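You operate a simulated robot arm through the tools that you are given. There is no shell and no other tool.

You run a simulated two-armed robot. Do the job below in one go: nothing can be reset, and whatever is moved stays where it is left.

## Task
Tamp the tray at D30 level, wipe its rim and stand it on the zeroed scale.
Fine: zero the empty scale before the tray goes on; put the tamper with the green band and the wipe beside the mat back where they were. What is to be rubbed or washed off counts as gone when no trace of it is left.

It is judged by the outcome, as a careful person would: the job done as asked, and still so three seconds after it is handed in. It fails if anything else is knocked over, pushed out of place, dropped, spilled or broken.

## Robot
Two 7-joint arms with fingered hands on one trunk that stands fixed in place. Base frame: the origin is at the foot of the trunk, x ahead of it, y to its left, z up; the work surface is at about z = 0.75. Units: m, degrees, N and s.
The left shoulder is at [0.06, 0.177, 0.8], the right one opposite. Each reaches about 1 m from its shoulder. Payload 4 kg a hand.
The tool frame of a hand sits at the grasp point between the pads (the TCP): z along the fingers, y along the line on which they close. The tips reach 0.037 m beyond it. The gripper opens to 0.124 m; its body begins 0.043 m behind the TCP. The gripper is a hand of 3 fingers: y runs from the thumb to the fingers, the wrist lies at [-0.015, -0.108, -0.202] in the tool frame.
Orientation is told as [roll, pitch, yaw] about the base's x, y, z axes, in that order, counted from this pose: with the fingers straight down and the wrist toward the robot, the tool's x, y and z point along [0, 1, 0], [1, 0, 0] and [0, 0, -1] of the base frame.

## Interface
- The arms move only by the tool jog_arm. It takes "left_steps", "right_steps" or both (then of equal length, played together; a hand with none holds still); each is one flat list of numbers, 6 for each row, row after row: the turn, a rotation vector about the base's x, y, z in degrees, then the shift along the base's x, y, z in m. In form: [wx, wy, wz, x, y, z, wx, wy, wz, x, y, z, ...]. A call has 1 to 20 rows; each row shifts and turns the commanded pose from where the row before left it. Each row takes 0.2 s and may step no farther than 0.05 m and 8.6 degrees from the row before; otherwise, the whole call is refused. Where a pose cannot be reached the arm comes as near as it can. A force on the tool above 40 N (or 10 N above the force at the start of the call, whichever is more), or a blocked arm, ends the call early, and 0.2 s more pass. In this call time passes only in rows, and 0.2 s behind the last. The reply holds the time, the measured pose of the TCP, the force on the tool along the base axes, the opening and the grip force, in the units named above and with some noise, with the torque about the TCP (base axes, N m) and any sound that the robot's microphone picked up.
- Cameras (640 x 400 px; columns grow to the right, rows downward): "scene" is now at [0.0579, -0.0042, 1.4409]; the picture's right is [-0.11, -0.99, 0.00], its down [-0.65, 0.07, -0.75] and it looks along [0.75, -0.08, -0.66] (base axes); focal length 376 px, centre (320, 200). "left" rides on the left gripper at [-0.064, -0.076, -0.137] in its tool frame; the picture's right is [-0.84, -0.26, 0.48], its down [0.48, -0.76, 0.43] and it looks along [0.26, 0.60, 0.76] (tool axes); focal length 256 px, centre (320, 200). "right" rides on the right gripper at [0.064, -0.076, -0.137] in its tool frame; the picture's right is [-0.84, 0.26, -0.48], its down [-0.48, -0.76, 0.43] and it looks along [-0.26, 0.60, 0.76] (tool axes); focal length 256 px, centre (320, 200). There is no depth. A picture from a camera that has moved, and an enlarged one, comes with that camera's place and axes in the base frame and with its lens. The place of the scene camera against the robot may be out by one fixed shift of up to 0.018 m in any direction.
- camera(camera): a new picture of that camera. It takes no simulated time.
- slide_trunk(by): slides the trunk up (or, below 0, down) by that many m; the arms and the scene camera ride with it, the base frame stays. It gives what a move gives, with no picture.
- curl_fingers(index, middle, thumb_bend, thumb_turn, hand): sets how far each is bent, from 0 (flat) to 1 (curled in); at 0.3 the hand is open as for a grip, at 0.7 the pads meet at the TCP. One left out holds its place. A second passes; each finger stops where it meets its share of the squeeze, and holds until it gets a number again. It is the only way to open and close the hand. It gives what a move gives, with no picture; readings hold the bend of each and the force on the fingers (four entries, about 0 where the hand has none), thumb and palm. thumb_turn goes from beside the hand (0) to across from the fingers (1), as for a grip.
- aim_head(pan, tilt): turns the head with the scene camera to pan (to the left, within 86 degrees either way) and tilt (down, from -29 to 69), counted from straight ahead of the robot. It gives what a move gives.
- inspect(camera, box): a new picture of the part [left, top, right, bottom] of that camera's present view, enlarged. It takes no simulated time.
- job_done(): hands the job in; it is judged then, once.

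Places have to be worked out from the pictures, the camera data and where the tool is seen. Open the grippers and draw the arms clear of the work before you hand the job in, unless the task says otherwise.

The tools are called by a JSON object that holds its "op" and its "data". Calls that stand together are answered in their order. jog_arm: Moves the arms, as the interface text tells. Its arguments: {"type":"object","properties":{"left_steps":{"type":"array","items":{"type":"number"}},"right_steps":{"type":"array","items":{"type":"number"}}},"required":[]} The other tools are called the same way: slide_trunk (by) moves the trunk up or down; curl_fingers (index, middle, thumb_bend, thumb_turn, hand) moves the fingers one by one; aim_head (pan, tilt) turns the head that bears the scene camera; camera (camera) takes a picture; inspect (camera, box) takes an enlarged picture of a part of a camera's view; job_done () hands the job in.

At the start:

```text
time: 0.0
left_eef_pos: [0.6301, 0.2447, 1.0675]
left_tool_rot: [0.0, 0.0, -0.1]
left_wrist_force: [-0.1, -0.5, 1.3]
left_moment: [0.03, 0.02, 0.0]
left_opening: 0.1234
left_finger_force: 0.1
left_shape: jaw
left_bend: [0.3, 0.3, 0.3, 0.98]
left_finger forces: [0.0, 0.0, 0.0, 0.0, 0.0, 0.0]
right_eef_pos: [0.6474, -0.2113, 1.0645]
right_tool_rot: [0.0, 0.0, 0.0]
right_wrist_force: [-0.5, 0.5, -0.4]
right_moment: [0.01, -0.01, -0.01]
right_opening: 0.1239
right_finger_force: 0.1
right_shape: jaw
right_bend: [0.3, 0.3, 0.3, 0.98]
right_finger forces: [0.1, 0.1, 0.0, 0.0, 0.0, 0.0]
trunk travel left (down, up): [-0.325, 0.265]
head pan, tilt (commanded): [-6.4, 41.1]
```

scene: 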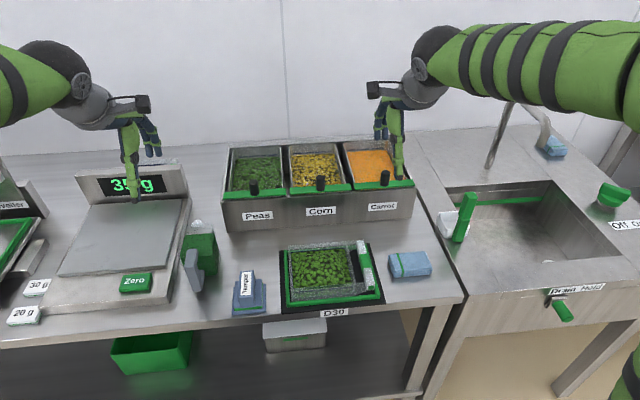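
right: 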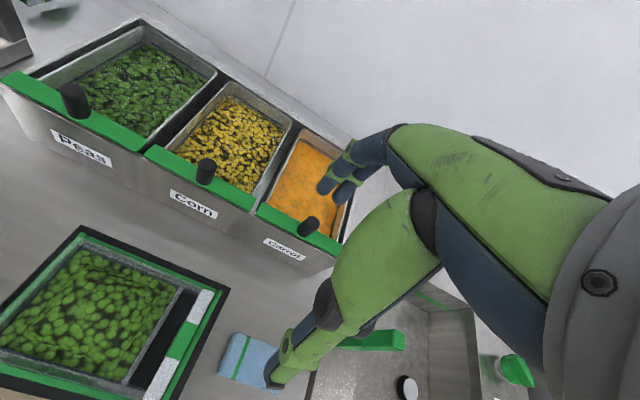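
left: 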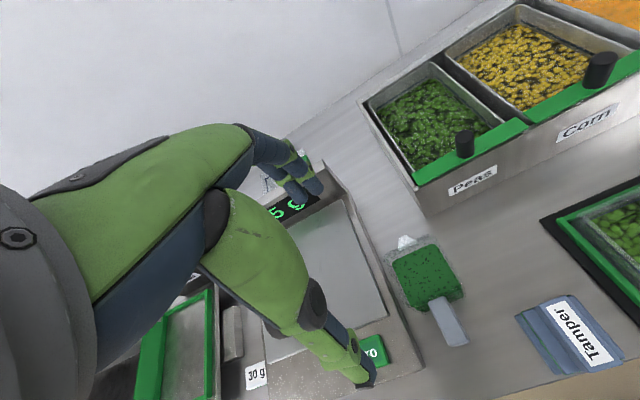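

I'll look closely at the scene before anything moves: the scale reads about 35 g while empty, and the tray at D30 holds peas. I'll enlarge the parts of interest.

{"op": "inspect", "data": {"camera": "scene", "box": [160, 200, 440, 340]}}

{"op": "inspect", "data": {"camera": "scene", "box": [0, 150, 240, 330]}}

{"op": "inspect", "data": {"camera": "left", "box": [360, 180, 640, 400]}}

{"op": "inspect", "data": {"camera": "right", "box": [0, 200, 320, 400]}}

```text
2.29 times, centred on (300, 270) of scene
camera zoom: at [0.0579, -0.0042, 1.4409], right [-0.11, -0.99, 0.0], down [-0.65, 0.07, -0.75], along [0.75, -0.08, -0.66], focal length 858 px, centre (366, 40)
```

zoom: 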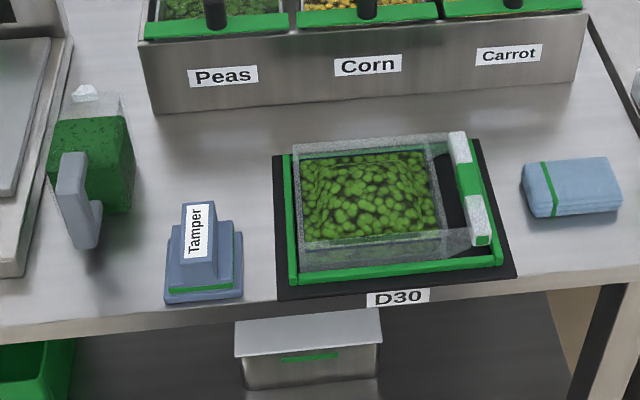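

```text
2.22 times, centred on (120, 240) of scene
camera zoom: at [0.0579, -0.0042, 1.4409], right [-0.11, -0.99, 0.0], down [-0.65, 0.07, -0.75], along [0.75, -0.08, -0.66], focal length 835 px, centre (764, 111)
```

zoom: 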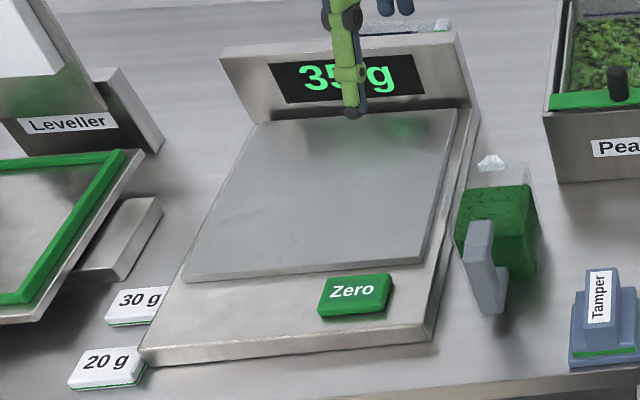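

```text
1.82 times, centred on (500, 290) of left
camera zoom: at [0.5543, 0.1799, 1.2042], right [-0.26, -0.84, -0.48], down [-0.76, 0.48, -0.43], along [0.6, 0.26, -0.76], focal length 465 px, centre (-7, 36)
```

zoom: 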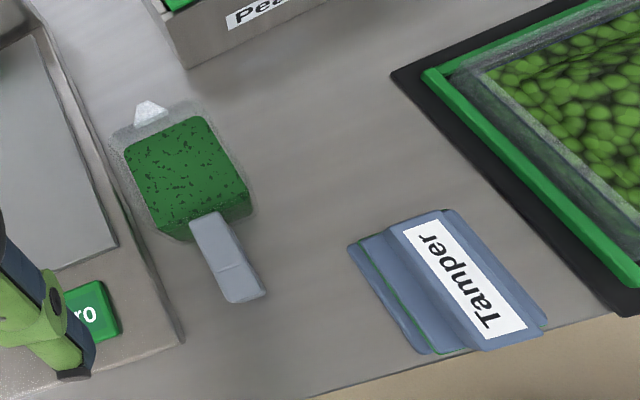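

```text
2.00 times, centred on (160, 300) of right
camera zoom: at [0.571, -0.1478, 1.2007], right [0.26, -0.84, 0.48], down [-0.76, -0.48, -0.43], along [0.6, -0.26, -0.76], focal length 512 px, centre (640, 0)
```

zoom: 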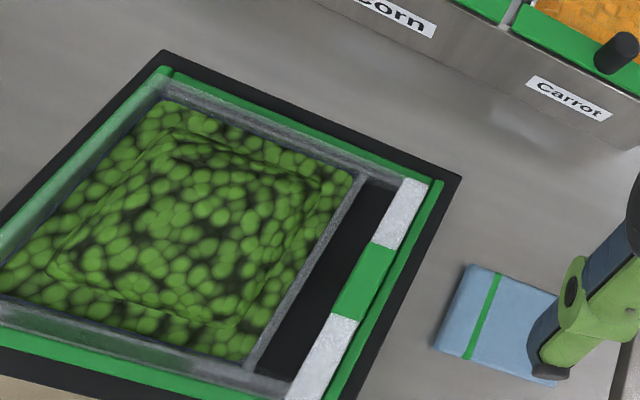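

The peas in the tray are heaped in a mound. I'll turn the head to see the left and right sides of the bench before planning.

{"op": "aim_head", "data": {"pan": 35, "tilt": 45}}

{"op": "camera", "data": {"camera": "scene"}}

```text
time: 1.1
left_eef_pos: [0.6292, 0.2439, 1.0668]
left_tool_rot: [0.0, 0.0, 0.0]
left_wrist_force: [-0.5, -0.2, -0.2]
left_moment: [-0.02, 0.01, -0.01]
left_opening: 0.1236
left_finger_force: 0.0
left_shape: jaw
left_bend: [0.3, 0.3, 0.3, 0.98]
left_finger forces: [0.0, 0.1, 0.0, 0.0, 0.0, 0.0]
right_eef_pos: [0.6475, -0.2116, 1.0633]
right_tool_rot: [0.0, 0.0, 0.0]
right_wrist_force: [0.0, -0.1, 0.3]
right_moment: [0.02, 0.0, 0.0]
right_opening: 0.1235
right_finger_force: 0.0
right_shape: jaw
right_bend: [0.3, 0.3, 0.3, 0.98]
right_finger forces: [0.0, 0.0, 0.1, 0.0, 0.0, 0.1]
trunk travel left (down, up): [-0.325, 0.265]
head pan, tilt (commanded): [35.0, 45.0]
```

```text
taken
camera scene: at [0.0408, 0.0517, 1.4352], right [0.57, -0.82, 0.0], down [-0.58, -0.41, -0.71], along [0.58, 0.41, -0.71], focal length 376 px, centre (320, 200)
```

scene: 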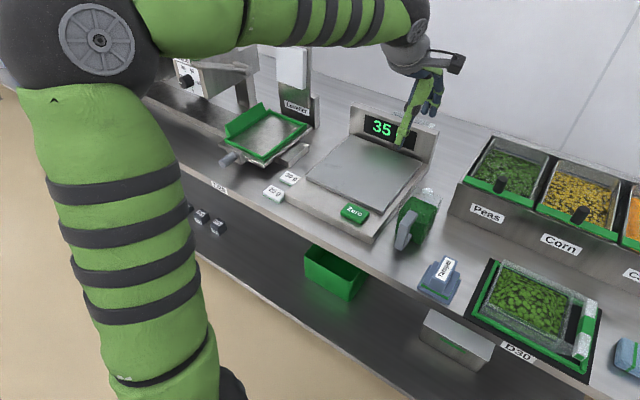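

A leveller, weights and another label sit farther left. I'll enlarge that and the tamper area, then aim at the tray.

{"op": "inspect", "data": {"camera": "scene", "box": [160, 50, 440, 240]}}

{"op": "inspect", "data": {"camera": "scene", "box": [380, 170, 640, 380]}}

{"op": "aim_head", "data": {"pan": -8, "tilt": 58}}

{"op": "camera", "data": {"camera": "scene"}}

{"op": "inspect", "data": {"camera": "scene", "box": [220, 80, 460, 230]}}

```text
2.11 times, centred on (300, 145) of scene
camera zoom: at [0.0408, 0.0517, 1.4352], right [0.57, -0.82, 0.0], down [-0.58, -0.41, -0.71], along [0.58, 0.41, -0.71], focal length 791 px, centre (362, 316)
```

zoom: 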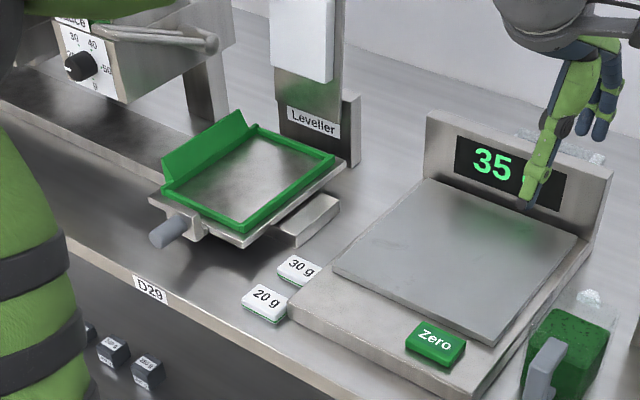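

```text
1.90 times, centred on (510, 275) of scene
camera zoom: at [0.0408, 0.0517, 1.4352], right [0.57, -0.82, 0.0], down [-0.58, -0.41, -0.71], along [0.58, 0.41, -0.71], focal length 715 px, centre (-42, 57)
```

zoom: 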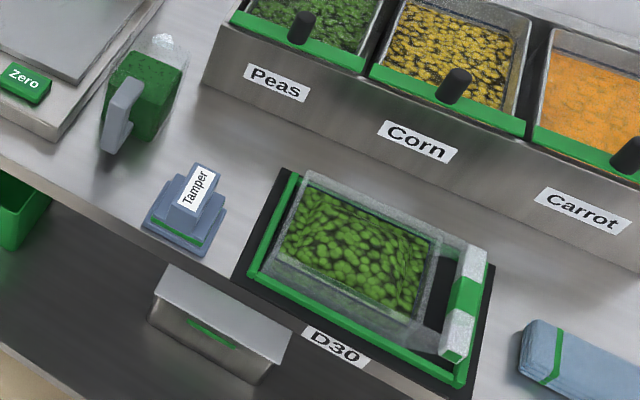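

```text
time: 2.2
left_eef_pos: [0.6301, 0.2432, 1.0684]
left_tool_rot: [0.0, 0.1, 0.1]
left_wrist_force: [0.3, -0.2, 0.2]
left_moment: [0.01, -0.01, -0.01]
left_opening: 0.1234
left_finger_force: 0.1
left_shape: jaw
left_bend: [0.3, 0.3, 0.3, 0.98]
left_finger forces: [0.0, 0.0, 0.1, 0.0, 0.0, 0.0]
right_eef_pos: [0.6475, -0.2119, 1.0633]
right_tool_rot: [0.0, 0.0, 0.0]
right_wrist_force: [0.5, 0.1, -0.2]
right_moment: [0.01, 0.02, -0.02]
right_opening: 0.1237
right_finger_force: 0.1
right_shape: jaw
right_bend: [0.3, 0.3, 0.3, 0.98]
right_finger forces: [0.0, 0.1, 0.0, 0.0, 0.1, 0.0]
trunk travel left (down, up): [-0.325, 0.265]
head pan, tilt (commanded): [-8.0, 58.0]
```

```text
taken
camera scene: at [0.0424, -0.0044, 1.4181], right [-0.14, -0.99, 0.0], down [-0.84, 0.12, -0.53], along [0.52, -0.07, -0.85], focal length 376 px, centre (320, 200)
```

scene: 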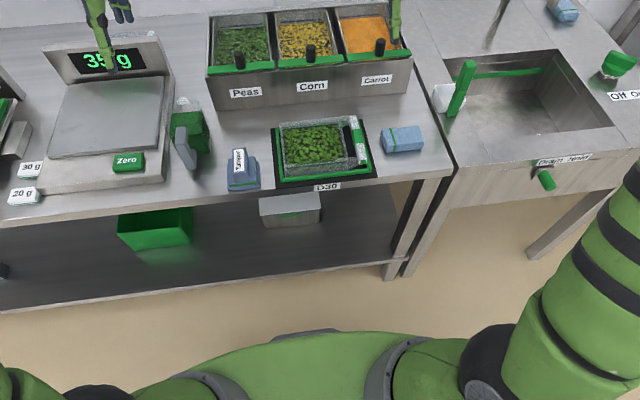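

```text
2.67 times, centred on (340, 155) of scene
camera zoom: at [0.0424, -0.0044, 1.4181], right [-0.14, -0.99, 0.0], down [-0.84, 0.12, -0.53], along [0.52, -0.07, -0.85], focal length 1002 px, centre (267, 320)
```

zoom: 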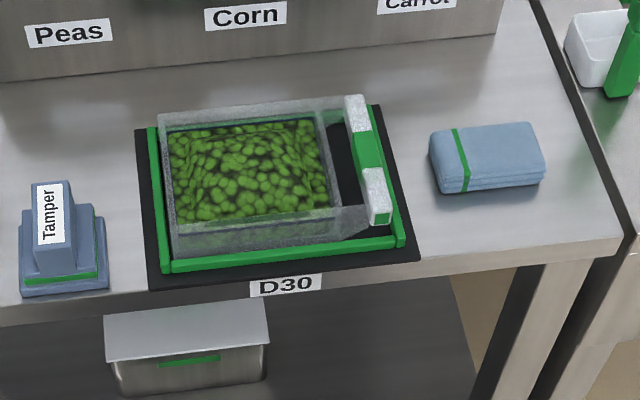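

The tray sits in a green-lipped black mat around (0.58, -0.08), the tamper is near (0.52, 0.085) and the wipe is near (0.58, -0.27). I'll bring both wrist cameras closer, staying well above everything, for better geometry.

{"op": "jog_arm", "data": {"left_steps": [0, 0, 0, -0.026, -0.017, -0.025, 0, 0, 0, -0.026, -0.017, -0.025, 0, 0, 0, -0.025, -0.017, -0.025, 0, 0, 0, -0.025, -0.017, -0.025, 0, 0, 0, -0.025, -0.016, -0.024], "right_steps": [0, 0, 0, -0.021, 0.01, -0.02, 0, 0, 0, -0.02, 0.01, -0.02, 0, 0, 0, -0.02, 0.01, -0.02, 0, 0, 0, -0.02, 0.011, -0.02, 0, 0, 0, -0.02, 0.011, -0.02]}}

{"op": "camera", "data": {"camera": "right"}}

{"op": "camera", "data": {"camera": "left"}}

{"op": "camera", "data": {"camera": "scene"}}

```text
time: 3.4
left_eef_pos: [0.5015, 0.1613, 0.9442]
left_tool_rot: [0.0, 0.1, 0.0]
left_wrist_force: [-0.8, 0.5, -0.6]
left_moment: [0.01, -0.01, -0.02]
left_opening: 0.1235
left_finger_force: 0.1
left_shape: jaw
left_bend: [0.3, 0.3, 0.3, 0.98]
left_finger forces: [0.0, 0.1, 0.0, 0.1, 0.0, 0.1]
right_eef_pos: [0.545, -0.1595, 0.9656]
right_tool_rot: [0.0, 0.0, -0.1]
right_wrist_force: [0.8, 0.6, 0.3]
right_moment: [-0.01, 0.0, -0.02]
right_opening: 0.1237
right_finger_force: 0.0
right_shape: jaw
right_bend: [0.3, 0.3, 0.3, 0.98]
right_finger forces: [0.0, 0.0, 0.0, 0.1, 0.0, 0.1]
trunk travel left (down, up): [-0.325, 0.265]
head pan, tilt (commanded): [-8.0, 58.0]
```

```text
taken
camera right: at [0.4694, -0.0953, 1.1015], right [0.26, -0.84, 0.48], down [-0.76, -0.48, -0.43], along [0.6, -0.26, -0.76], focal length 256 px, centre (320, 200)
```

right: 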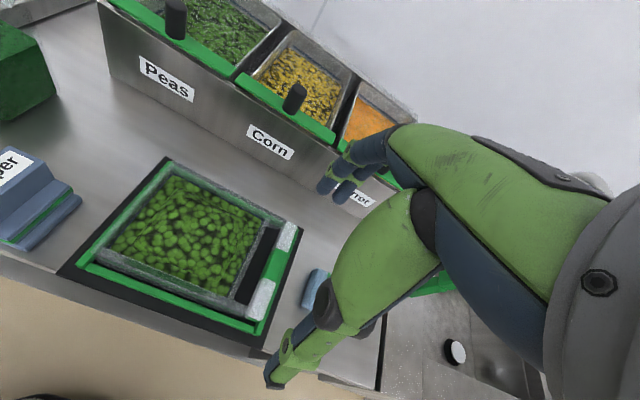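

```text
taken
camera left: at [0.4264, 0.0963, 1.0808], right [-0.26, -0.84, -0.48], down [-0.76, 0.48, -0.44], along [0.6, 0.25, -0.76], focal length 256 px, centre (320, 200)
```

left: 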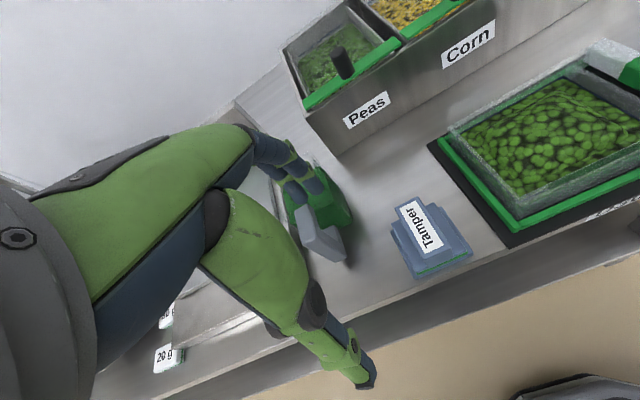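

```text
taken
camera scene: at [0.0423, -0.0045, 1.4182], right [-0.14, -0.99, 0.0], down [-0.84, 0.12, -0.53], along [0.52, -0.07, -0.85], focal length 376 px, centre (320, 200)
```

scene: 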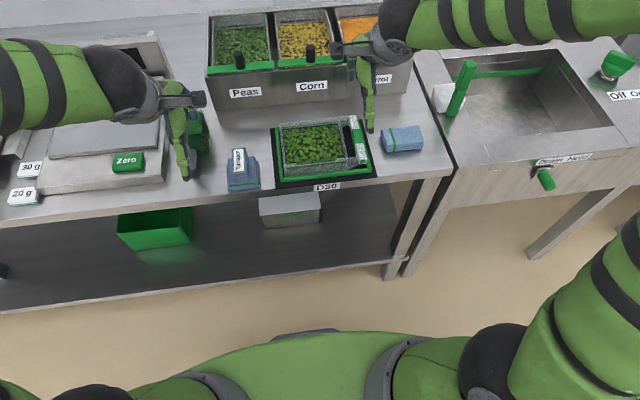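

Now I'll enlarge the tray and tamper in the wrist views to measure them and to find the dirt on the rim.

{"op": "inspect", "data": {"camera": "right", "box": [60, 140, 320, 350]}}

{"op": "inspect", "data": {"camera": "left", "box": [360, 170, 520, 290]}}

{"op": "inspect", "data": {"camera": "left", "box": [420, 30, 640, 250]}}

{"op": "inspect", "data": {"camera": "scene", "box": [220, 100, 440, 210]}}

```text
1.90 times, centred on (190, 245) of right
camera zoom: at [0.4694, -0.0953, 1.1015], right [0.26, -0.84, 0.48], down [-0.76, -0.48, -0.43], along [0.6, -0.26, -0.76], focal length 488 px, centre (568, 114)
```

zoom: 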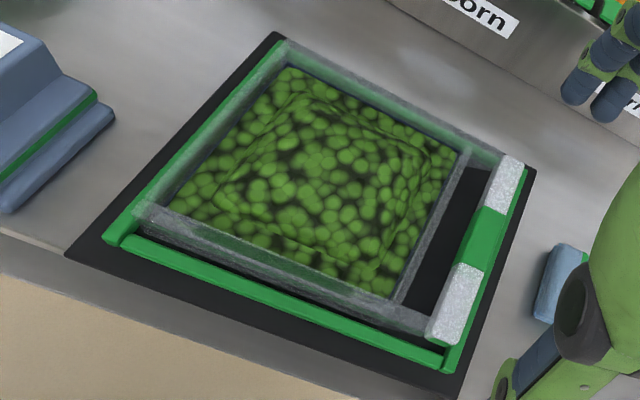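

```text
3.33 times, centred on (440, 230) of left
camera zoom: at [0.4264, 0.0963, 1.0808], right [-0.26, -0.84, -0.48], down [-0.76, 0.48, -0.44], along [0.6, 0.25, -0.76], focal length 853 px, centre (-80, 100)
```

zoom: 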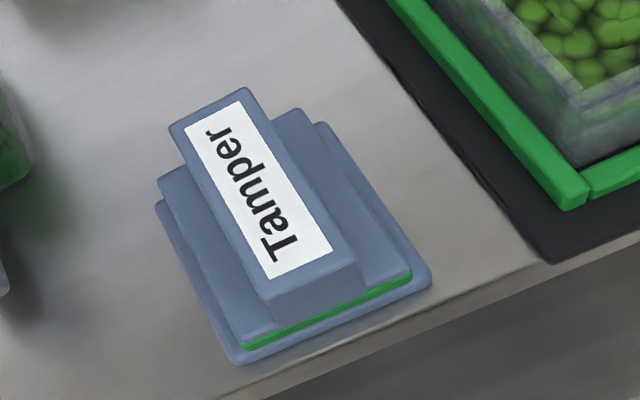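

```text
1.82 times, centred on (530, 140) of left
camera zoom: at [0.4264, 0.0963, 1.0808], right [-0.26, -0.84, -0.48], down [-0.76, 0.48, -0.44], along [0.6, 0.25, -0.76], focal length 465 px, centre (-62, 309)
```

zoom: 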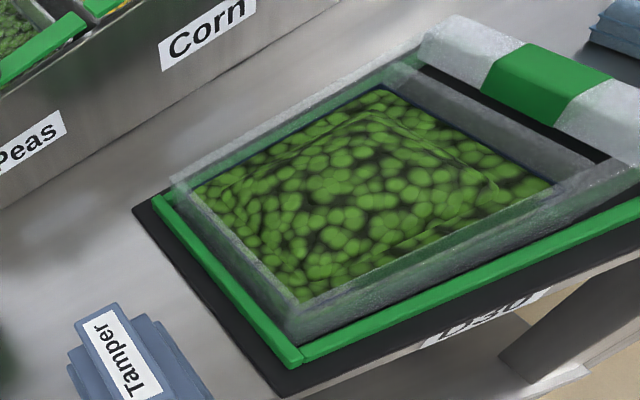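

```text
2.91 times, centred on (330, 155) of scene
camera zoom: at [0.0423, -0.0045, 1.4182], right [-0.14, -0.99, 0.0], down [-0.84, 0.12, -0.53], along [0.52, -0.07, -0.85], focal length 1093 px, centre (291, 331)
```

zoom: 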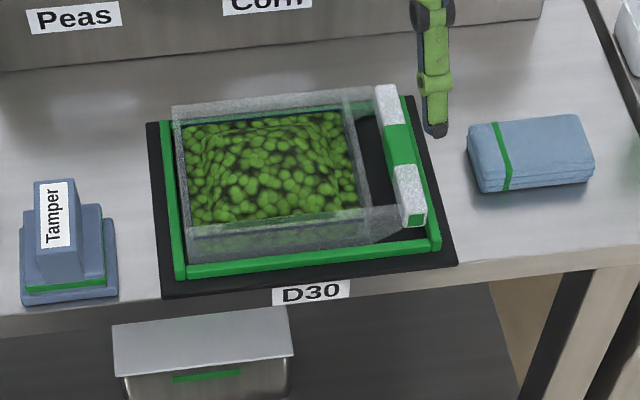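

By triangulation the tray rim is at z≈0.796, spanning x 0.517–0.647 and y 0 to -0.14. The handle bar is near y=-0.169, and the tamper is centred at about (0.540, 0.088) with its handle running along x. I'll lift and shift the cameras for a second, closer view of the rim.

{"op": "inspect", "data": {"camera": "right", "box": [90, 150, 210, 260]}}

{"op": "inspect", "data": {"camera": "right", "box": [190, 180, 320, 350]}}

{"op": "inspect", "data": {"camera": "scene", "box": [270, 115, 390, 195]}}

```text
3.64 times, centred on (150, 205) of right
camera zoom: at [0.4694, -0.0953, 1.1015], right [0.26, -0.84, 0.48], down [-0.76, -0.48, -0.43], along [0.6, -0.26, -0.76], focal length 931 px, centre (938, 182)
```

zoom: 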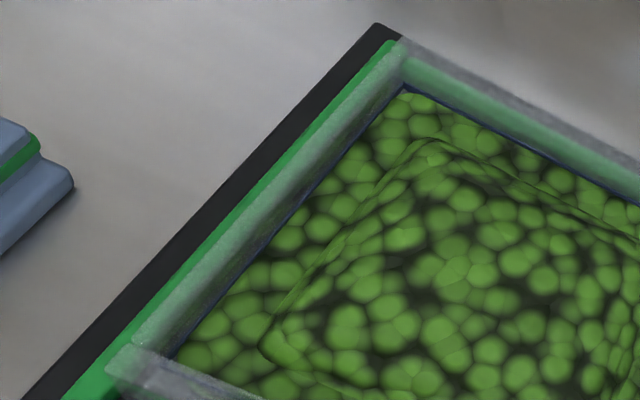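

```text
2.35 times, centred on (255, 265) of right
camera zoom: at [0.4694, -0.0953, 1.1015], right [0.26, -0.84, 0.48], down [-0.76, -0.48, -0.43], along [0.6, -0.26, -0.76], focal length 602 px, centre (473, 47)
```

zoom: 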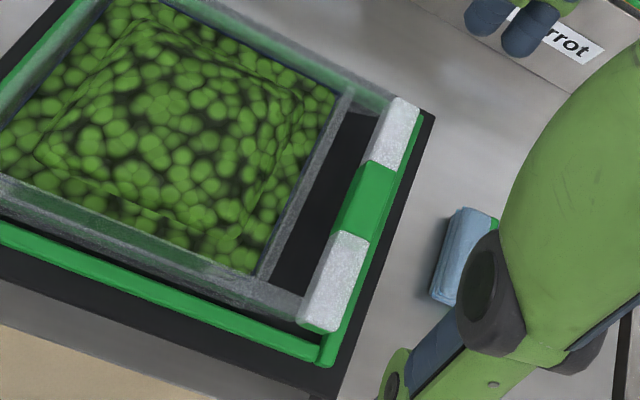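

```text
5.00 times, centred on (330, 155) of scene
camera zoom: at [0.0423, -0.0045, 1.4182], right [-0.14, -0.99, 0.0], down [-0.84, 0.12, -0.53], along [0.52, -0.07, -0.85], focal length 1878 px, centre (270, 425)
```

zoom: 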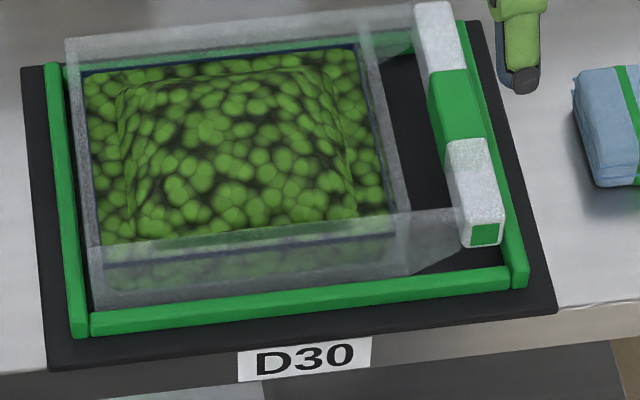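

No stain is visible on the rim at this resolution, so I'll look closer later. First I'll take the left camera over the scale to locate the Zero button and the pan, raising the hand before it travels.

{"op": "jog_arm", "data": {"left_steps": [0, 0, 0, -0.005, 0.01, 0.045, 0, 0, 0, 0.01, 0.045, 0.02, 0, 0, 0, 0.015, 0.046, 0, 0, 0, 0, 0.015, 0.046, 0, 0, 0, 0, 0.015, 0.046, -0.01, 0, 0, 0, 0.015, 0.045, -0.02]}}

{"op": "camera", "data": {"camera": "left"}}

{"op": "inspect", "data": {"camera": "left", "box": [340, 100, 640, 320]}}

{"op": "camera", "data": {"camera": "scene"}}

```text
refused: row 2 steps farther than a row can; nothing moved
```

```text
taken
camera left: at [0.4264, 0.0963, 1.0808], right [-0.26, -0.84, -0.48], down [-0.76, 0.48, -0.44], along [0.6, 0.25, -0.76], focal length 256 px, centre (320, 200)
```

left: 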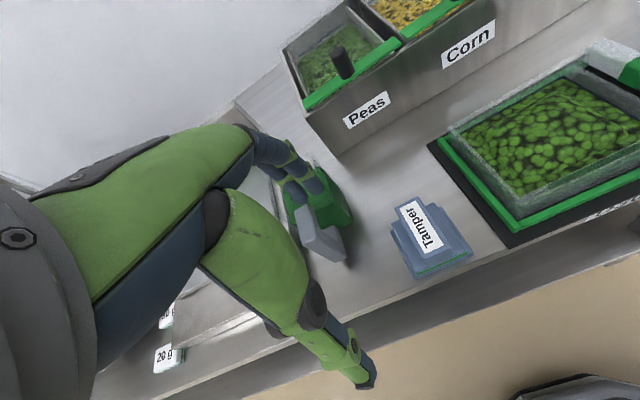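

```text
1.82 times, centred on (490, 210) of left
camera zoom: at [0.4264, 0.0963, 1.0808], right [-0.26, -0.84, -0.48], down [-0.76, 0.48, -0.44], along [0.6, 0.25, -0.76], focal length 465 px, centre (11, 182)
```

zoom: 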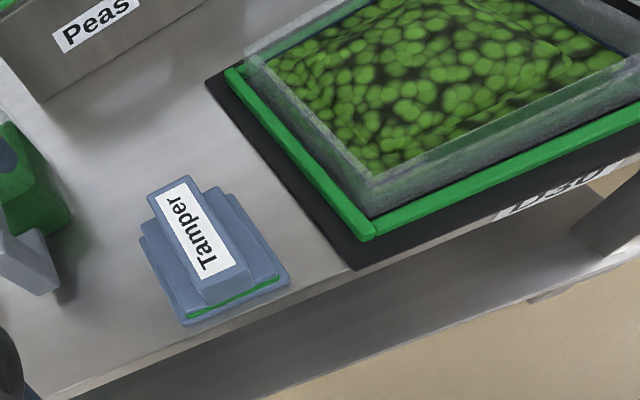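

```text
taken
camera scene: at [0.0423, -0.0045, 1.4182], right [-0.14, -0.99, 0.0], down [-0.84, 0.12, -0.53], along [0.52, -0.07, -0.85], focal length 376 px, centre (320, 200)
```

scene: 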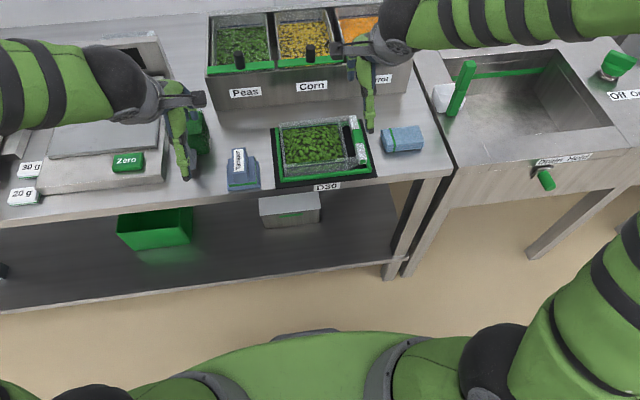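

The call was refused because a row was longer than 0.05 m, and nothing moved. I'll do the same path in smaller steps.

{"op": "jog_arm", "data": {"left_steps": [0, 0, 0, 0, 0, 0.045, 0, 0, 0, 0.005, 0.035, 0.025, 0, 0, 0, 0.012, 0.042, 0, 0, 0, 0, 0.012, 0.042, 0, 0, 0, 0, 0.012, 0.042, -0.01, 0, 0, 0, 0.012, 0.04, -0.02, 0, 0, 0, 0.012, 0.035, -0.02]}}

{"op": "camera", "data": {"camera": "left"}}

{"op": "inspect", "data": {"camera": "left", "box": [340, 100, 640, 320]}}

{"op": "camera", "data": {"camera": "scene"}}

```text
time: 5.0
left_eef_pos: [0.5689, 0.3964, 0.9634]
left_tool_rot: [-0.1, 0.0, 0.1]
left_wrist_force: [0.4, -0.5, -0.1]
left_moment: [0.0, 0.03, -0.04]
left_opening: 0.1236
left_finger_force: 0.0
left_shape: jaw
left_bend: [0.3, 0.3, 0.3, 0.98]
left_finger forces: [0.0, 0.0, 0.0, 0.0, 0.1, 0.0]
right_eef_pos: [0.5459, -0.1589, 0.9649]
right_tool_rot: [0.0, 0.0, -0.1]
right_wrist_force: [0.6, -0.5, -0.4]
right_moment: [0.0, 0.0, 0.0]
right_opening: 0.1237
right_finger_force: 0.0
right_shape: jaw
right_bend: [0.3, 0.3, 0.3, 0.98]
right_finger forces: [0.0, 0.0, 0.0, 0.0, 0.1, 0.1]
trunk travel left (down, up): [-0.325, 0.265]
head pan, tilt (commanded): [-8.0, 58.0]
```

```text
taken
camera left: at [0.4935, 0.3335, 1.1001], right [-0.26, -0.84, -0.48], down [-0.76, 0.48, -0.43], along [0.6, 0.26, -0.76], focal length 256 px, centre (320, 200)
```

left: 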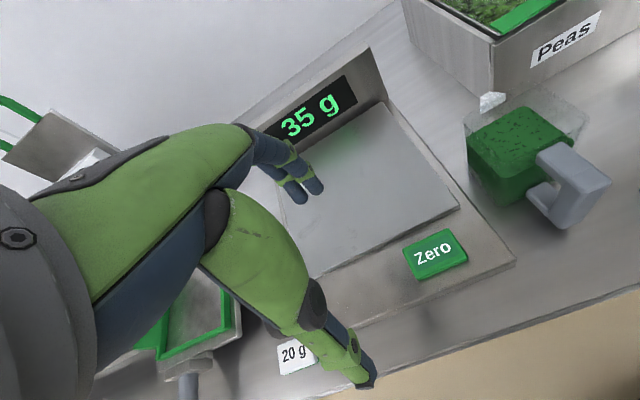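

```text
1.82 times, centred on (490, 210) of left
camera zoom: at [0.4935, 0.3335, 1.1001], right [-0.26, -0.84, -0.48], down [-0.76, 0.48, -0.43], along [0.6, 0.26, -0.76], focal length 465 px, centre (11, 182)
```

zoom: 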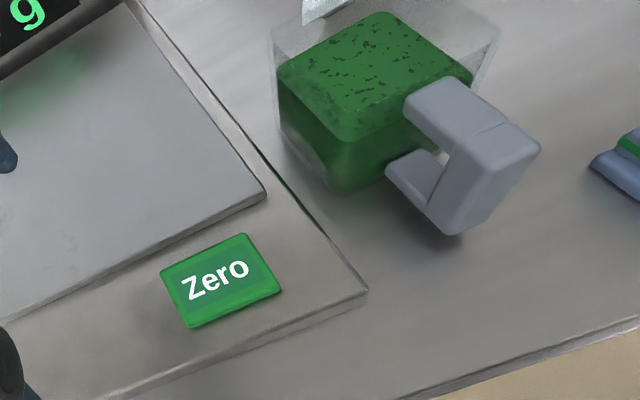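

```text
taken
camera scene: at [0.0426, -0.0042, 1.4181], right [-0.14, -0.99, 0.0], down [-0.84, 0.12, -0.53], along [0.52, -0.07, -0.85], focal length 376 px, centre (320, 200)
```

scene: 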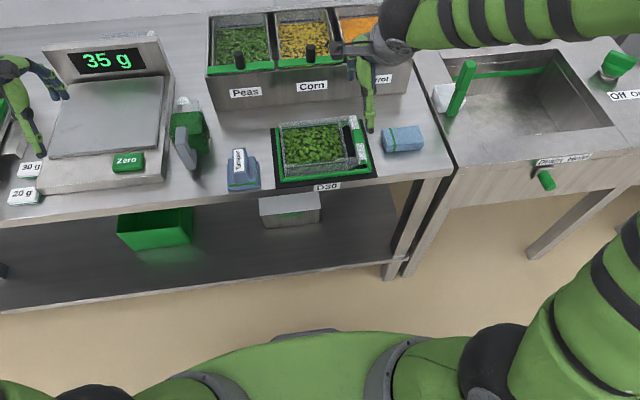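

The Zero button is at about (0.587, 0.326) on the scale's front ledge, and the pan is empty. I'll close the left fingers to a point for pressing and move above the button, keeping height.

{"op": "curl_fingers", "data": {"hand": "left", "index": 0.7, "middle": 0.7, "thumb_bend": 0.7}}

{"op": "jog_arm", "data": {"left_steps": [0, 0, 0, 0.006, -0.024, -0.02, 0, 0, 0, 0.006, -0.024, -0.02, 0, 0, 0, 0.006, -0.023, -0.02]}}

{"op": "camera", "data": {"camera": "left"}}

{"op": "inspect", "data": {"camera": "scene", "box": [20, 60, 240, 210]}}

```text
time: 6.0
left_eef_pos: [0.5696, 0.397, 0.9639]
left_tool_rot: [0.0, -0.1, 0.0]
left_wrist_force: [-0.9, -0.3, 0.9]
left_moment: [-0.01, -0.01, 0.0]
left_opening: 0.0014
left_finger_force: 0.1
left_shape: fingers
left_bend: [0.7, 0.7, 0.7, 0.98]
left_finger forces: [0.0, 0.1, 0.1, 0.0, 0.1, 0.0]
right_eef_pos: [0.5449, -0.1598, 0.9637]
right_tool_rot: [0.0, 0.1, 0.0]
right_wrist_force: [-0.1, -1.2, -0.7]
right_moment: [0.0, -0.01, -0.01]
right_opening: 0.1237
right_finger_force: 0.2
right_shape: jaw
right_bend: [0.3, 0.3, 0.3, 0.98]
right_finger forces: [0.0, 0.0, 0.1, 0.0, 0.0, 0.1]
trunk travel left (down, up): [-0.325, 0.265]
head pan, tilt (commanded): [-8.0, 58.0]
```

```text
time: 6.8
left_eef_pos: [0.5871, 0.3243, 0.9035]
left_tool_rot: [0.1, -0.1, 0.0]
left_wrist_force: [-0.1, 0.0, -0.1]
left_moment: [0.02, 0.01, 0.03]
left_opening: 0.0015
left_finger_force: 0.1
left_shape: fingers
left_bend: [0.7, 0.7, 0.7, 0.98]
left_finger forces: [0.0, 0.0, 0.0, 0.0, 0.0, 0.0]
right_eef_pos: [0.5457, -0.1589, 0.9648]
right_tool_rot: [0.1, 0.0, 0.0]
right_wrist_force: [0.3, 0.4, 0.2]
right_moment: [0.0, 0.0, 0.01]
right_opening: 0.1237
right_finger_force: 0.0
right_shape: jaw
right_bend: [0.3, 0.3, 0.3, 0.98]
right_finger forces: [0.0, 0.0, 0.0, 0.0, 0.0, 0.1]
trunk travel left (down, up): [-0.325, 0.265]
head pan, tilt (commanded): [-8.0, 58.0]
```

```text
taken
camera left: at [0.5105, 0.2605, 1.0396], right [-0.26, -0.84, -0.48], down [-0.76, 0.48, -0.44], along [0.6, 0.26, -0.76], focal length 256 px, centre (320, 200)
```

left: 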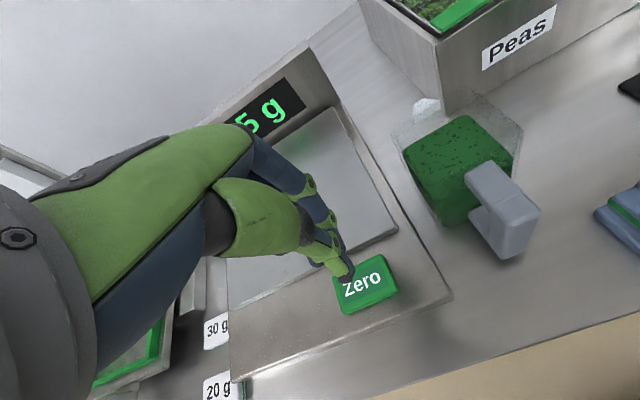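

```text
2.67 times, centred on (130, 135) of scene
camera zoom: at [0.0425, -0.0047, 1.4181], right [-0.14, -0.99, 0.0], down [-0.84, 0.12, -0.53], along [0.52, -0.07, -0.85], focal length 1002 px, centre (827, 373)
```

zoom: 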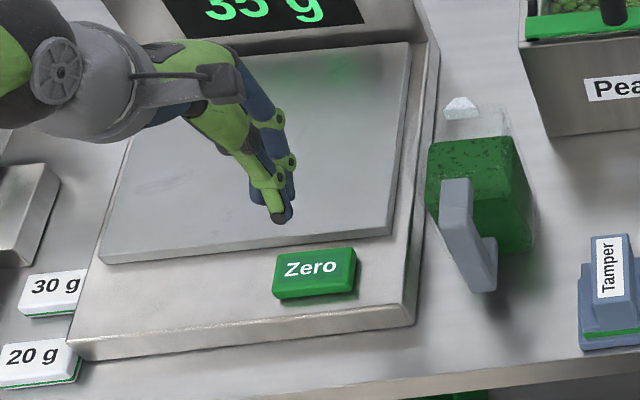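

Both views put the button top at about (0.589, 0.328, 0.785), and my fingertips are just above it. I'll descend most of the way now.

{"op": "jog_arm", "data": {"left_steps": [0, 0, 0, 0.004, 0.002, -0.02, 0, 0, 0, 0.002, 0.002, -0.02, 0, 0, 0, 0, 0, -0.02, 0, 0, 0, 0, 0, -0.01]}}

{"op": "camera", "data": {"camera": "left"}}

{"op": "inspect", "data": {"camera": "scene", "box": [60, 100, 180, 200]}}

```text
time: 7.8
left_eef_pos: [0.5912, 0.3296, 0.8335]
left_tool_rot: [0.1, 0.0, 0.0]
left_wrist_force: [0.2, -0.2, 1.1]
left_moment: [-0.01, 0.03, 0.0]
left_opening: 0.0014
left_finger_force: 0.0
left_shape: fingers
left_bend: [0.7, 0.7, 0.7, 0.98]
left_finger forces: [0.1, 0.1, 0.1, 0.0, 0.0, 0.0]
right_eef_pos: [0.5454, -0.1595, 0.9644]
right_tool_rot: [0.1, 0.0, 0.0]
right_wrist_force: [0.0, 0.9, -0.2]
right_moment: [-0.04, 0.02, 0.01]
right_opening: 0.1238
right_finger_force: 0.1
right_shape: jaw
right_bend: [0.3, 0.3, 0.3, 0.98]
right_finger forces: [0.0, 0.1, 0.0, 0.1, 0.0, 0.0]
trunk travel left (down, up): [-0.325, 0.265]
head pan, tilt (commanded): [-8.0, 58.0]
```

```text
taken
camera left: at [0.5168, 0.2652, 0.9696], right [-0.26, -0.84, -0.48], down [-0.76, 0.48, -0.43], along [0.6, 0.26, -0.76], focal length 256 px, centre (320, 200)
```

left: 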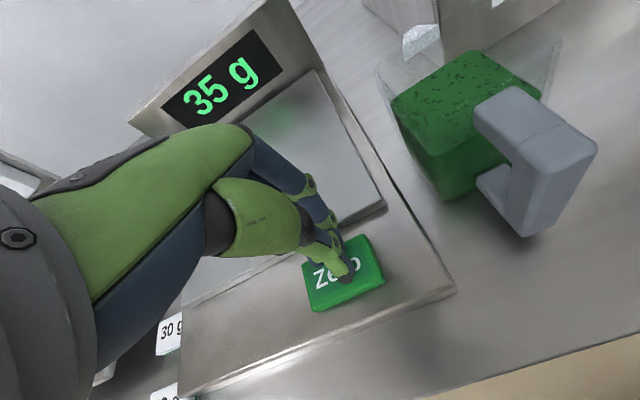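

```text
4.00 times, centred on (120, 150) of scene
camera zoom: at [0.0425, -0.0045, 1.4181], right [-0.14, -0.99, 0.0], down [-0.84, 0.12, -0.53], along [0.52, -0.07, -0.85], focal length 1502 px, centre (1120, 400)
```

zoom: 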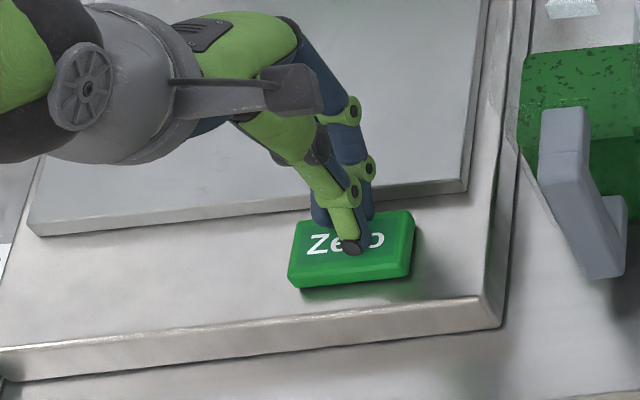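

The tips are right over the button, about 1 cm up. I'll press down in small steps and watch the force.

{"op": "jog_arm", "data": {"left_steps": [0, 0, 0, 0, 0, -0.004, 0, 0, 0, 0, 0, -0.003, 0, 0, 0, 0, 0, -0.003, 0, 0, 0, 0, 0, -0.002]}}

{"op": "inspect", "data": {"camera": "left", "box": [120, 20, 460, 320]}}

```text
time: 8.8
left_eef_pos: [0.5929, 0.3282, 0.824]
left_tool_rot: [0.0, -0.2, 0.0]
left_wrist_force: [-0.3, 0.2, 15.0]
left_moment: [-0.07, 0.03, -0.01]
left_opening: 0.0012
left_finger_force: 7.6
left_shape: fingers
left_bend: [0.7, 0.7, 0.7, 0.98]
left_finger forces: [5.5, 0.0, 0.0, 0.0, 10.3, 0.1]
right_eef_pos: [0.5452, -0.1603, 0.966]
right_tool_rot: [-0.1, -0.1, 0.0]
right_wrist_force: [-0.2, 0.2, -0.2]
right_moment: [0.0, 0.0, -0.05]
right_opening: 0.1235
right_finger_force: 0.0
right_shape: jaw
right_bend: [0.3, 0.3, 0.3, 0.98]
right_finger forces: [0.0, 0.1, 0.1, 0.1, 0.0, 0.1]
trunk travel left (down, up): [-0.325, 0.265]
head pan, tilt (commanded): [-8.0, 58.0]
heard: click
```

```text
1.33 times, centred on (290, 170) of left
camera zoom: at [0.5167, 0.2648, 0.9598], right [-0.25, -0.84, -0.48], down [-0.76, 0.48, -0.44], along [0.6, 0.25, -0.76], focal length 341 px, centre (360, 240)
```

zoom: 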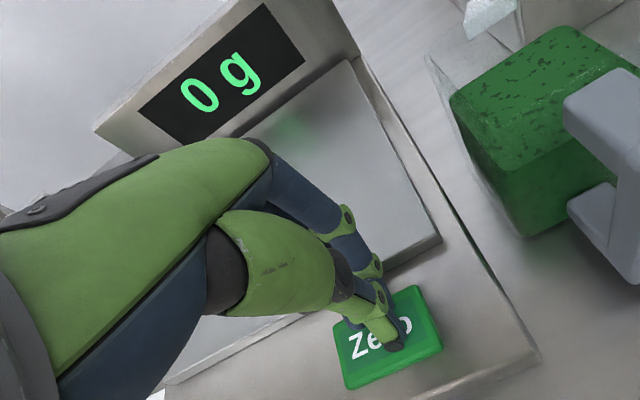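

A click was heard and the display reads 0 g. I'll lift straight off and check that it stays at zero.

{"op": "jog_arm", "data": {"left_steps": [0, 0, 0, 0, 0, 0.012, 0, 0, 0, 0, 0, 0.03, 0, 0, 0, 0, 0, 0.04, 0, 0, 0, 0, 0, 0.045, 0, 0, 0, 0, 0, 0.045]}}

{"op": "inspect", "data": {"camera": "scene", "box": [20, 20, 240, 210]}}

{"op": "curl_fingers", "data": {"hand": "left", "index": 0.3, "middle": 0.3, "thumb_bend": 0.3}}

```text
time: 10.0
left_eef_pos: [0.5915, 0.3279, 0.9938]
left_tool_rot: [0.0, 0.1, 0.0]
left_wrist_force: [-0.1, -0.1, 0.3]
left_moment: [0.0, -0.02, 0.0]
left_opening: 0.0008
left_finger_force: 0.1
left_shape: fingers
left_bend: [0.7, 0.7, 0.7, 0.98]
left_finger forces: [0.0, 0.0, 0.0, 0.0, 0.0, 0.0]
right_eef_pos: [0.5463, -0.1593, 0.9645]
right_tool_rot: [0.0, 0.0, 0.0]
right_wrist_force: [0.8, -1.1, 0.0]
right_moment: [-0.01, 0.0, 0.02]
right_opening: 0.1237
right_finger_force: 0.1
right_shape: jaw
right_bend: [0.3, 0.3, 0.3, 0.98]
right_finger forces: [0.0, 0.0, 0.0, 0.0, 0.1, 0.0]
trunk travel left (down, up): [-0.325, 0.265]
head pan, tilt (commanded): [-8.0, 58.0]
```

```text
2.11 times, centred on (130, 115) of scene
camera zoom: at [0.0422, -0.0045, 1.4181], right [-0.14, -0.99, 0.0], down [-0.84, 0.12, -0.53], along [0.52, -0.07, -0.85], focal length 791 px, centre (720, 379)
```

zoom: 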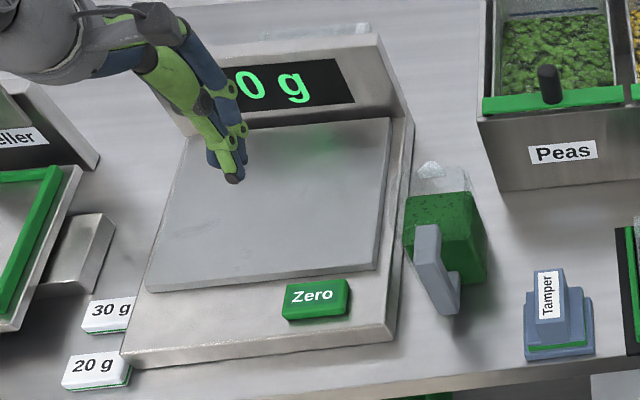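

```text
time: 11.0
left_eef_pos: [0.5928, 0.3284, 0.9937]
left_tool_rot: [0.0, 0.0, 0.0]
left_wrist_force: [0.4, -0.4, 0.0]
left_moment: [0.01, 0.01, 0.03]
left_opening: 0.123
left_finger_force: 0.1
left_shape: fingers
left_bend: [0.3, 0.3, 0.3, 0.98]
left_finger forces: [0.1, 0.1, 0.0, 0.0, 0.0, 0.1]
right_eef_pos: [0.5462, -0.1593, 0.964]
right_tool_rot: [0.0, 0.1, 0.0]
right_wrist_force: [-0.6, 0.0, 0.5]
right_moment: [0.0, -0.01, -0.01]
right_opening: 0.1236
right_finger_force: 0.0
right_shape: jaw
right_bend: [0.3, 0.3, 0.3, 0.98]
right_finger forces: [0.0, 0.0, 0.0, 0.0, 0.0, 0.0]
trunk travel left (down, up): [-0.325, 0.265]
head pan, tilt (commanded): [-8.0, 58.0]
```

The scale now shows 0 g with nothing on it. I'll use the right hand for the tamper, turned so it closes along y across the narrow handle. That needs a yaw of +90, with the wrist kept away from the sauce jug. The left hand draws back and turns to watch.

{"op": "jog_arm", "data": {"left_steps": [0, 0, -8.3, -0.023, -0.004, 0.01, 0, 0, -8.3, -0.023, -0.004, 0.01, 0, 0, -8.3, -0.023, -0.004, 0.01, 0, 0, -8.3, -0.023, -0.004, 0.01, 0, 0, -8.3, -0.023, -0.004, 0.01, 0, 0, -8.3, -0.023, -0.004, 0.01]}}

{"op": "jog_arm", "data": {"right_steps": [0, 0, 8.2, 0, 0.01, 0.006, 0, 0, 8.2, 0, 0.02, 0, 0, 0, 8.2, 0, 0.025, 0, 0, 0, 8.2, 0, 0.025, 0, 0, 0, 8.2, 0, 0.025, 0, 0, 0, 8.2, 0, 0.025, 0, 0, 0, 8.2, 0, 0.025, 0, 0, 0, 8.2, 0, 0.025, 0, 0, 0, 8.2, -0.002, 0.025, 0, 0, 0, 8.2, -0.002, 0.025, 0, 0, 0, 8.0, -0.002, 0.017, 0]}}

{"op": "camera", "data": {"camera": "right"}}

{"op": "camera", "data": {"camera": "left"}}

{"op": "camera", "data": {"camera": "scene"}}

```text
time: 12.4
left_eef_pos: [0.4517, 0.3049, 1.0546]
left_tool_rot: [-0.1, 0.0, -50.0]
left_wrist_force: [0.0, -0.6, -0.1]
left_moment: [0.01, 0.0, 0.0]
left_opening: 0.1231
left_finger_force: 0.0
left_shape: fingers
left_bend: [0.3, 0.3, 0.3, 0.98]
left_finger forces: [0.0, 0.0, 0.0, 0.0, 0.0, 0.0]
right_eef_pos: [0.5458, -0.16, 0.9649]
right_tool_rot: [0.0, -0.1, 0.0]
right_wrist_force: [0.3, 0.2, -0.4]
right_moment: [0.01, -0.02, -0.01]
right_opening: 0.1239
right_finger_force: 0.0
right_shape: jaw
right_bend: [0.3, 0.3, 0.3, 0.98]
right_finger forces: [0.0, 0.0, 0.0, 0.1, 0.0, 0.1]
trunk travel left (down, up): [-0.325, 0.265]
head pan, tilt (commanded): [-8.0, 58.0]
```

```text
time: 14.8
left_eef_pos: [0.4538, 0.3048, 1.0543]
left_tool_rot: [0.0, 0.0, -49.8]
left_wrist_force: [-0.3, -0.4, 0.0]
left_moment: [0.01, 0.04, 0.01]
left_opening: 0.1234
left_finger_force: 0.1
left_shape: fingers
left_bend: [0.3, 0.3, 0.3, 0.98]
left_finger forces: [0.1, 0.0, 0.0, 0.1, 0.1, 0.1]
right_eef_pos: [0.5398, 0.0882, 0.9703]
right_tool_rot: [0.0, 0.0, 90.1]
right_wrist_force: [0.4, -0.7, 0.3]
right_moment: [-0.02, -0.01, 0.0]
right_opening: 0.1236
right_finger_force: 0.0
right_shape: jaw
right_bend: [0.3, 0.3, 0.3, 0.98]
right_finger forces: [0.0, 0.1, 0.0, 0.0, 0.0, 0.0]
trunk travel left (down, up): [-0.325, 0.265]
head pan, tilt (commanded): [-8.0, 58.0]
```

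```text
taken
camera right: at [0.4763, 0.0114, 1.107], right [0.84, 0.26, 0.48], down [0.48, -0.76, -0.43], along [0.25, 0.6, -0.76], focal length 256 px, centre (320, 200)
```

right: 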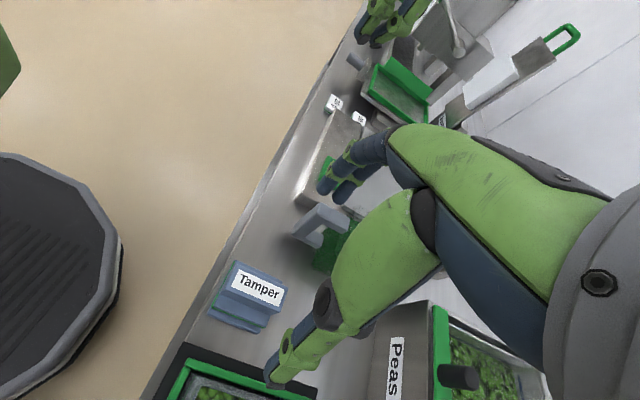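

```text
taken
camera left: at [0.3562, 0.3213, 1.1907], right [-0.81, -0.34, -0.48], down [-0.12, 0.89, -0.43], along [0.58, -0.29, -0.76], focal length 256 px, centre (320, 200)
```

left: 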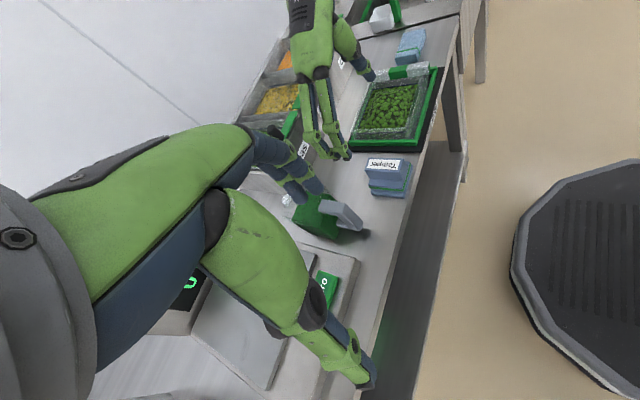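

```text
taken
camera scene: at [0.0425, -0.0043, 1.4181], right [-0.14, -0.99, 0.0], down [-0.84, 0.12, -0.53], along [0.52, -0.07, -0.85], focal length 376 px, centre (320, 200)
```

scene: 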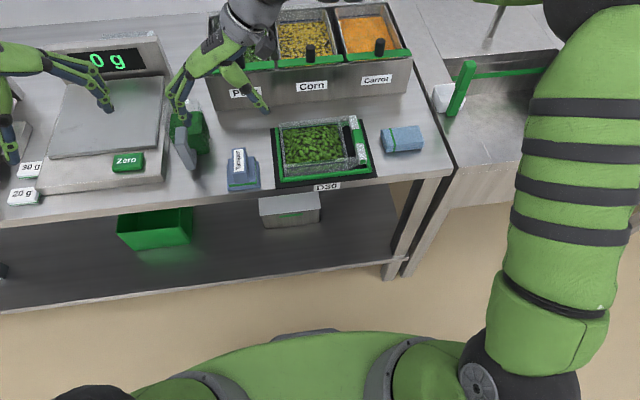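

The right hand is over the tamper. I'll enlarge the right view to refine the tamper's handle position before descending.

{"op": "inspect", "data": {"camera": "right", "box": [190, 230, 310, 350]}}

{"op": "inspect", "data": {"camera": "left", "box": [330, 120, 440, 220]}}

```text
3.33 times, centred on (250, 290) of right
camera zoom: at [0.4763, 0.0114, 1.107], right [0.84, 0.26, 0.48], down [0.48, -0.76, -0.43], along [0.25, 0.6, -0.76], focal length 853 px, centre (553, -100)
```

zoom: 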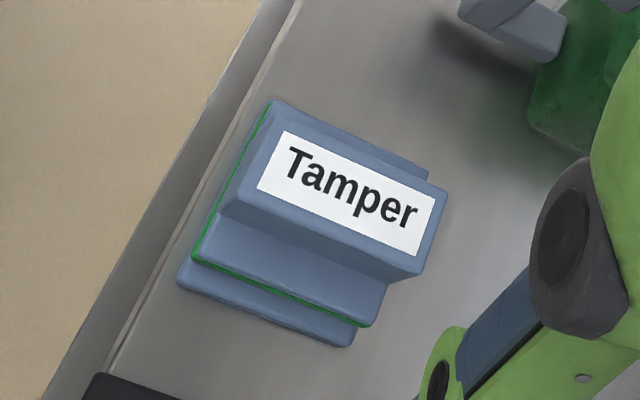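

```text
4.00 times, centred on (385, 170) of left
camera zoom: at [0.3562, 0.3213, 1.1907], right [-0.81, -0.34, -0.48], down [-0.12, 0.89, -0.43], along [0.58, -0.29, -0.76], focal length 1024 px, centre (60, 320)
```

zoom: 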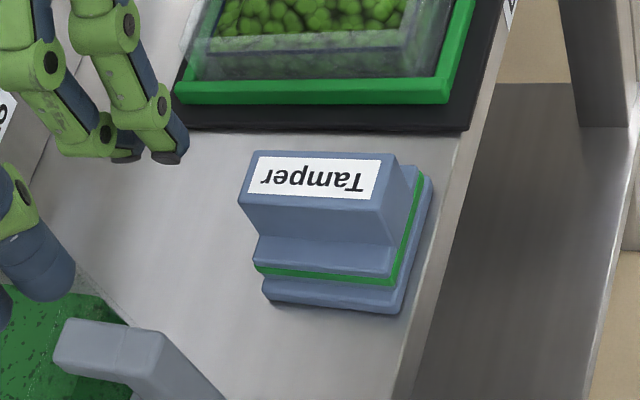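

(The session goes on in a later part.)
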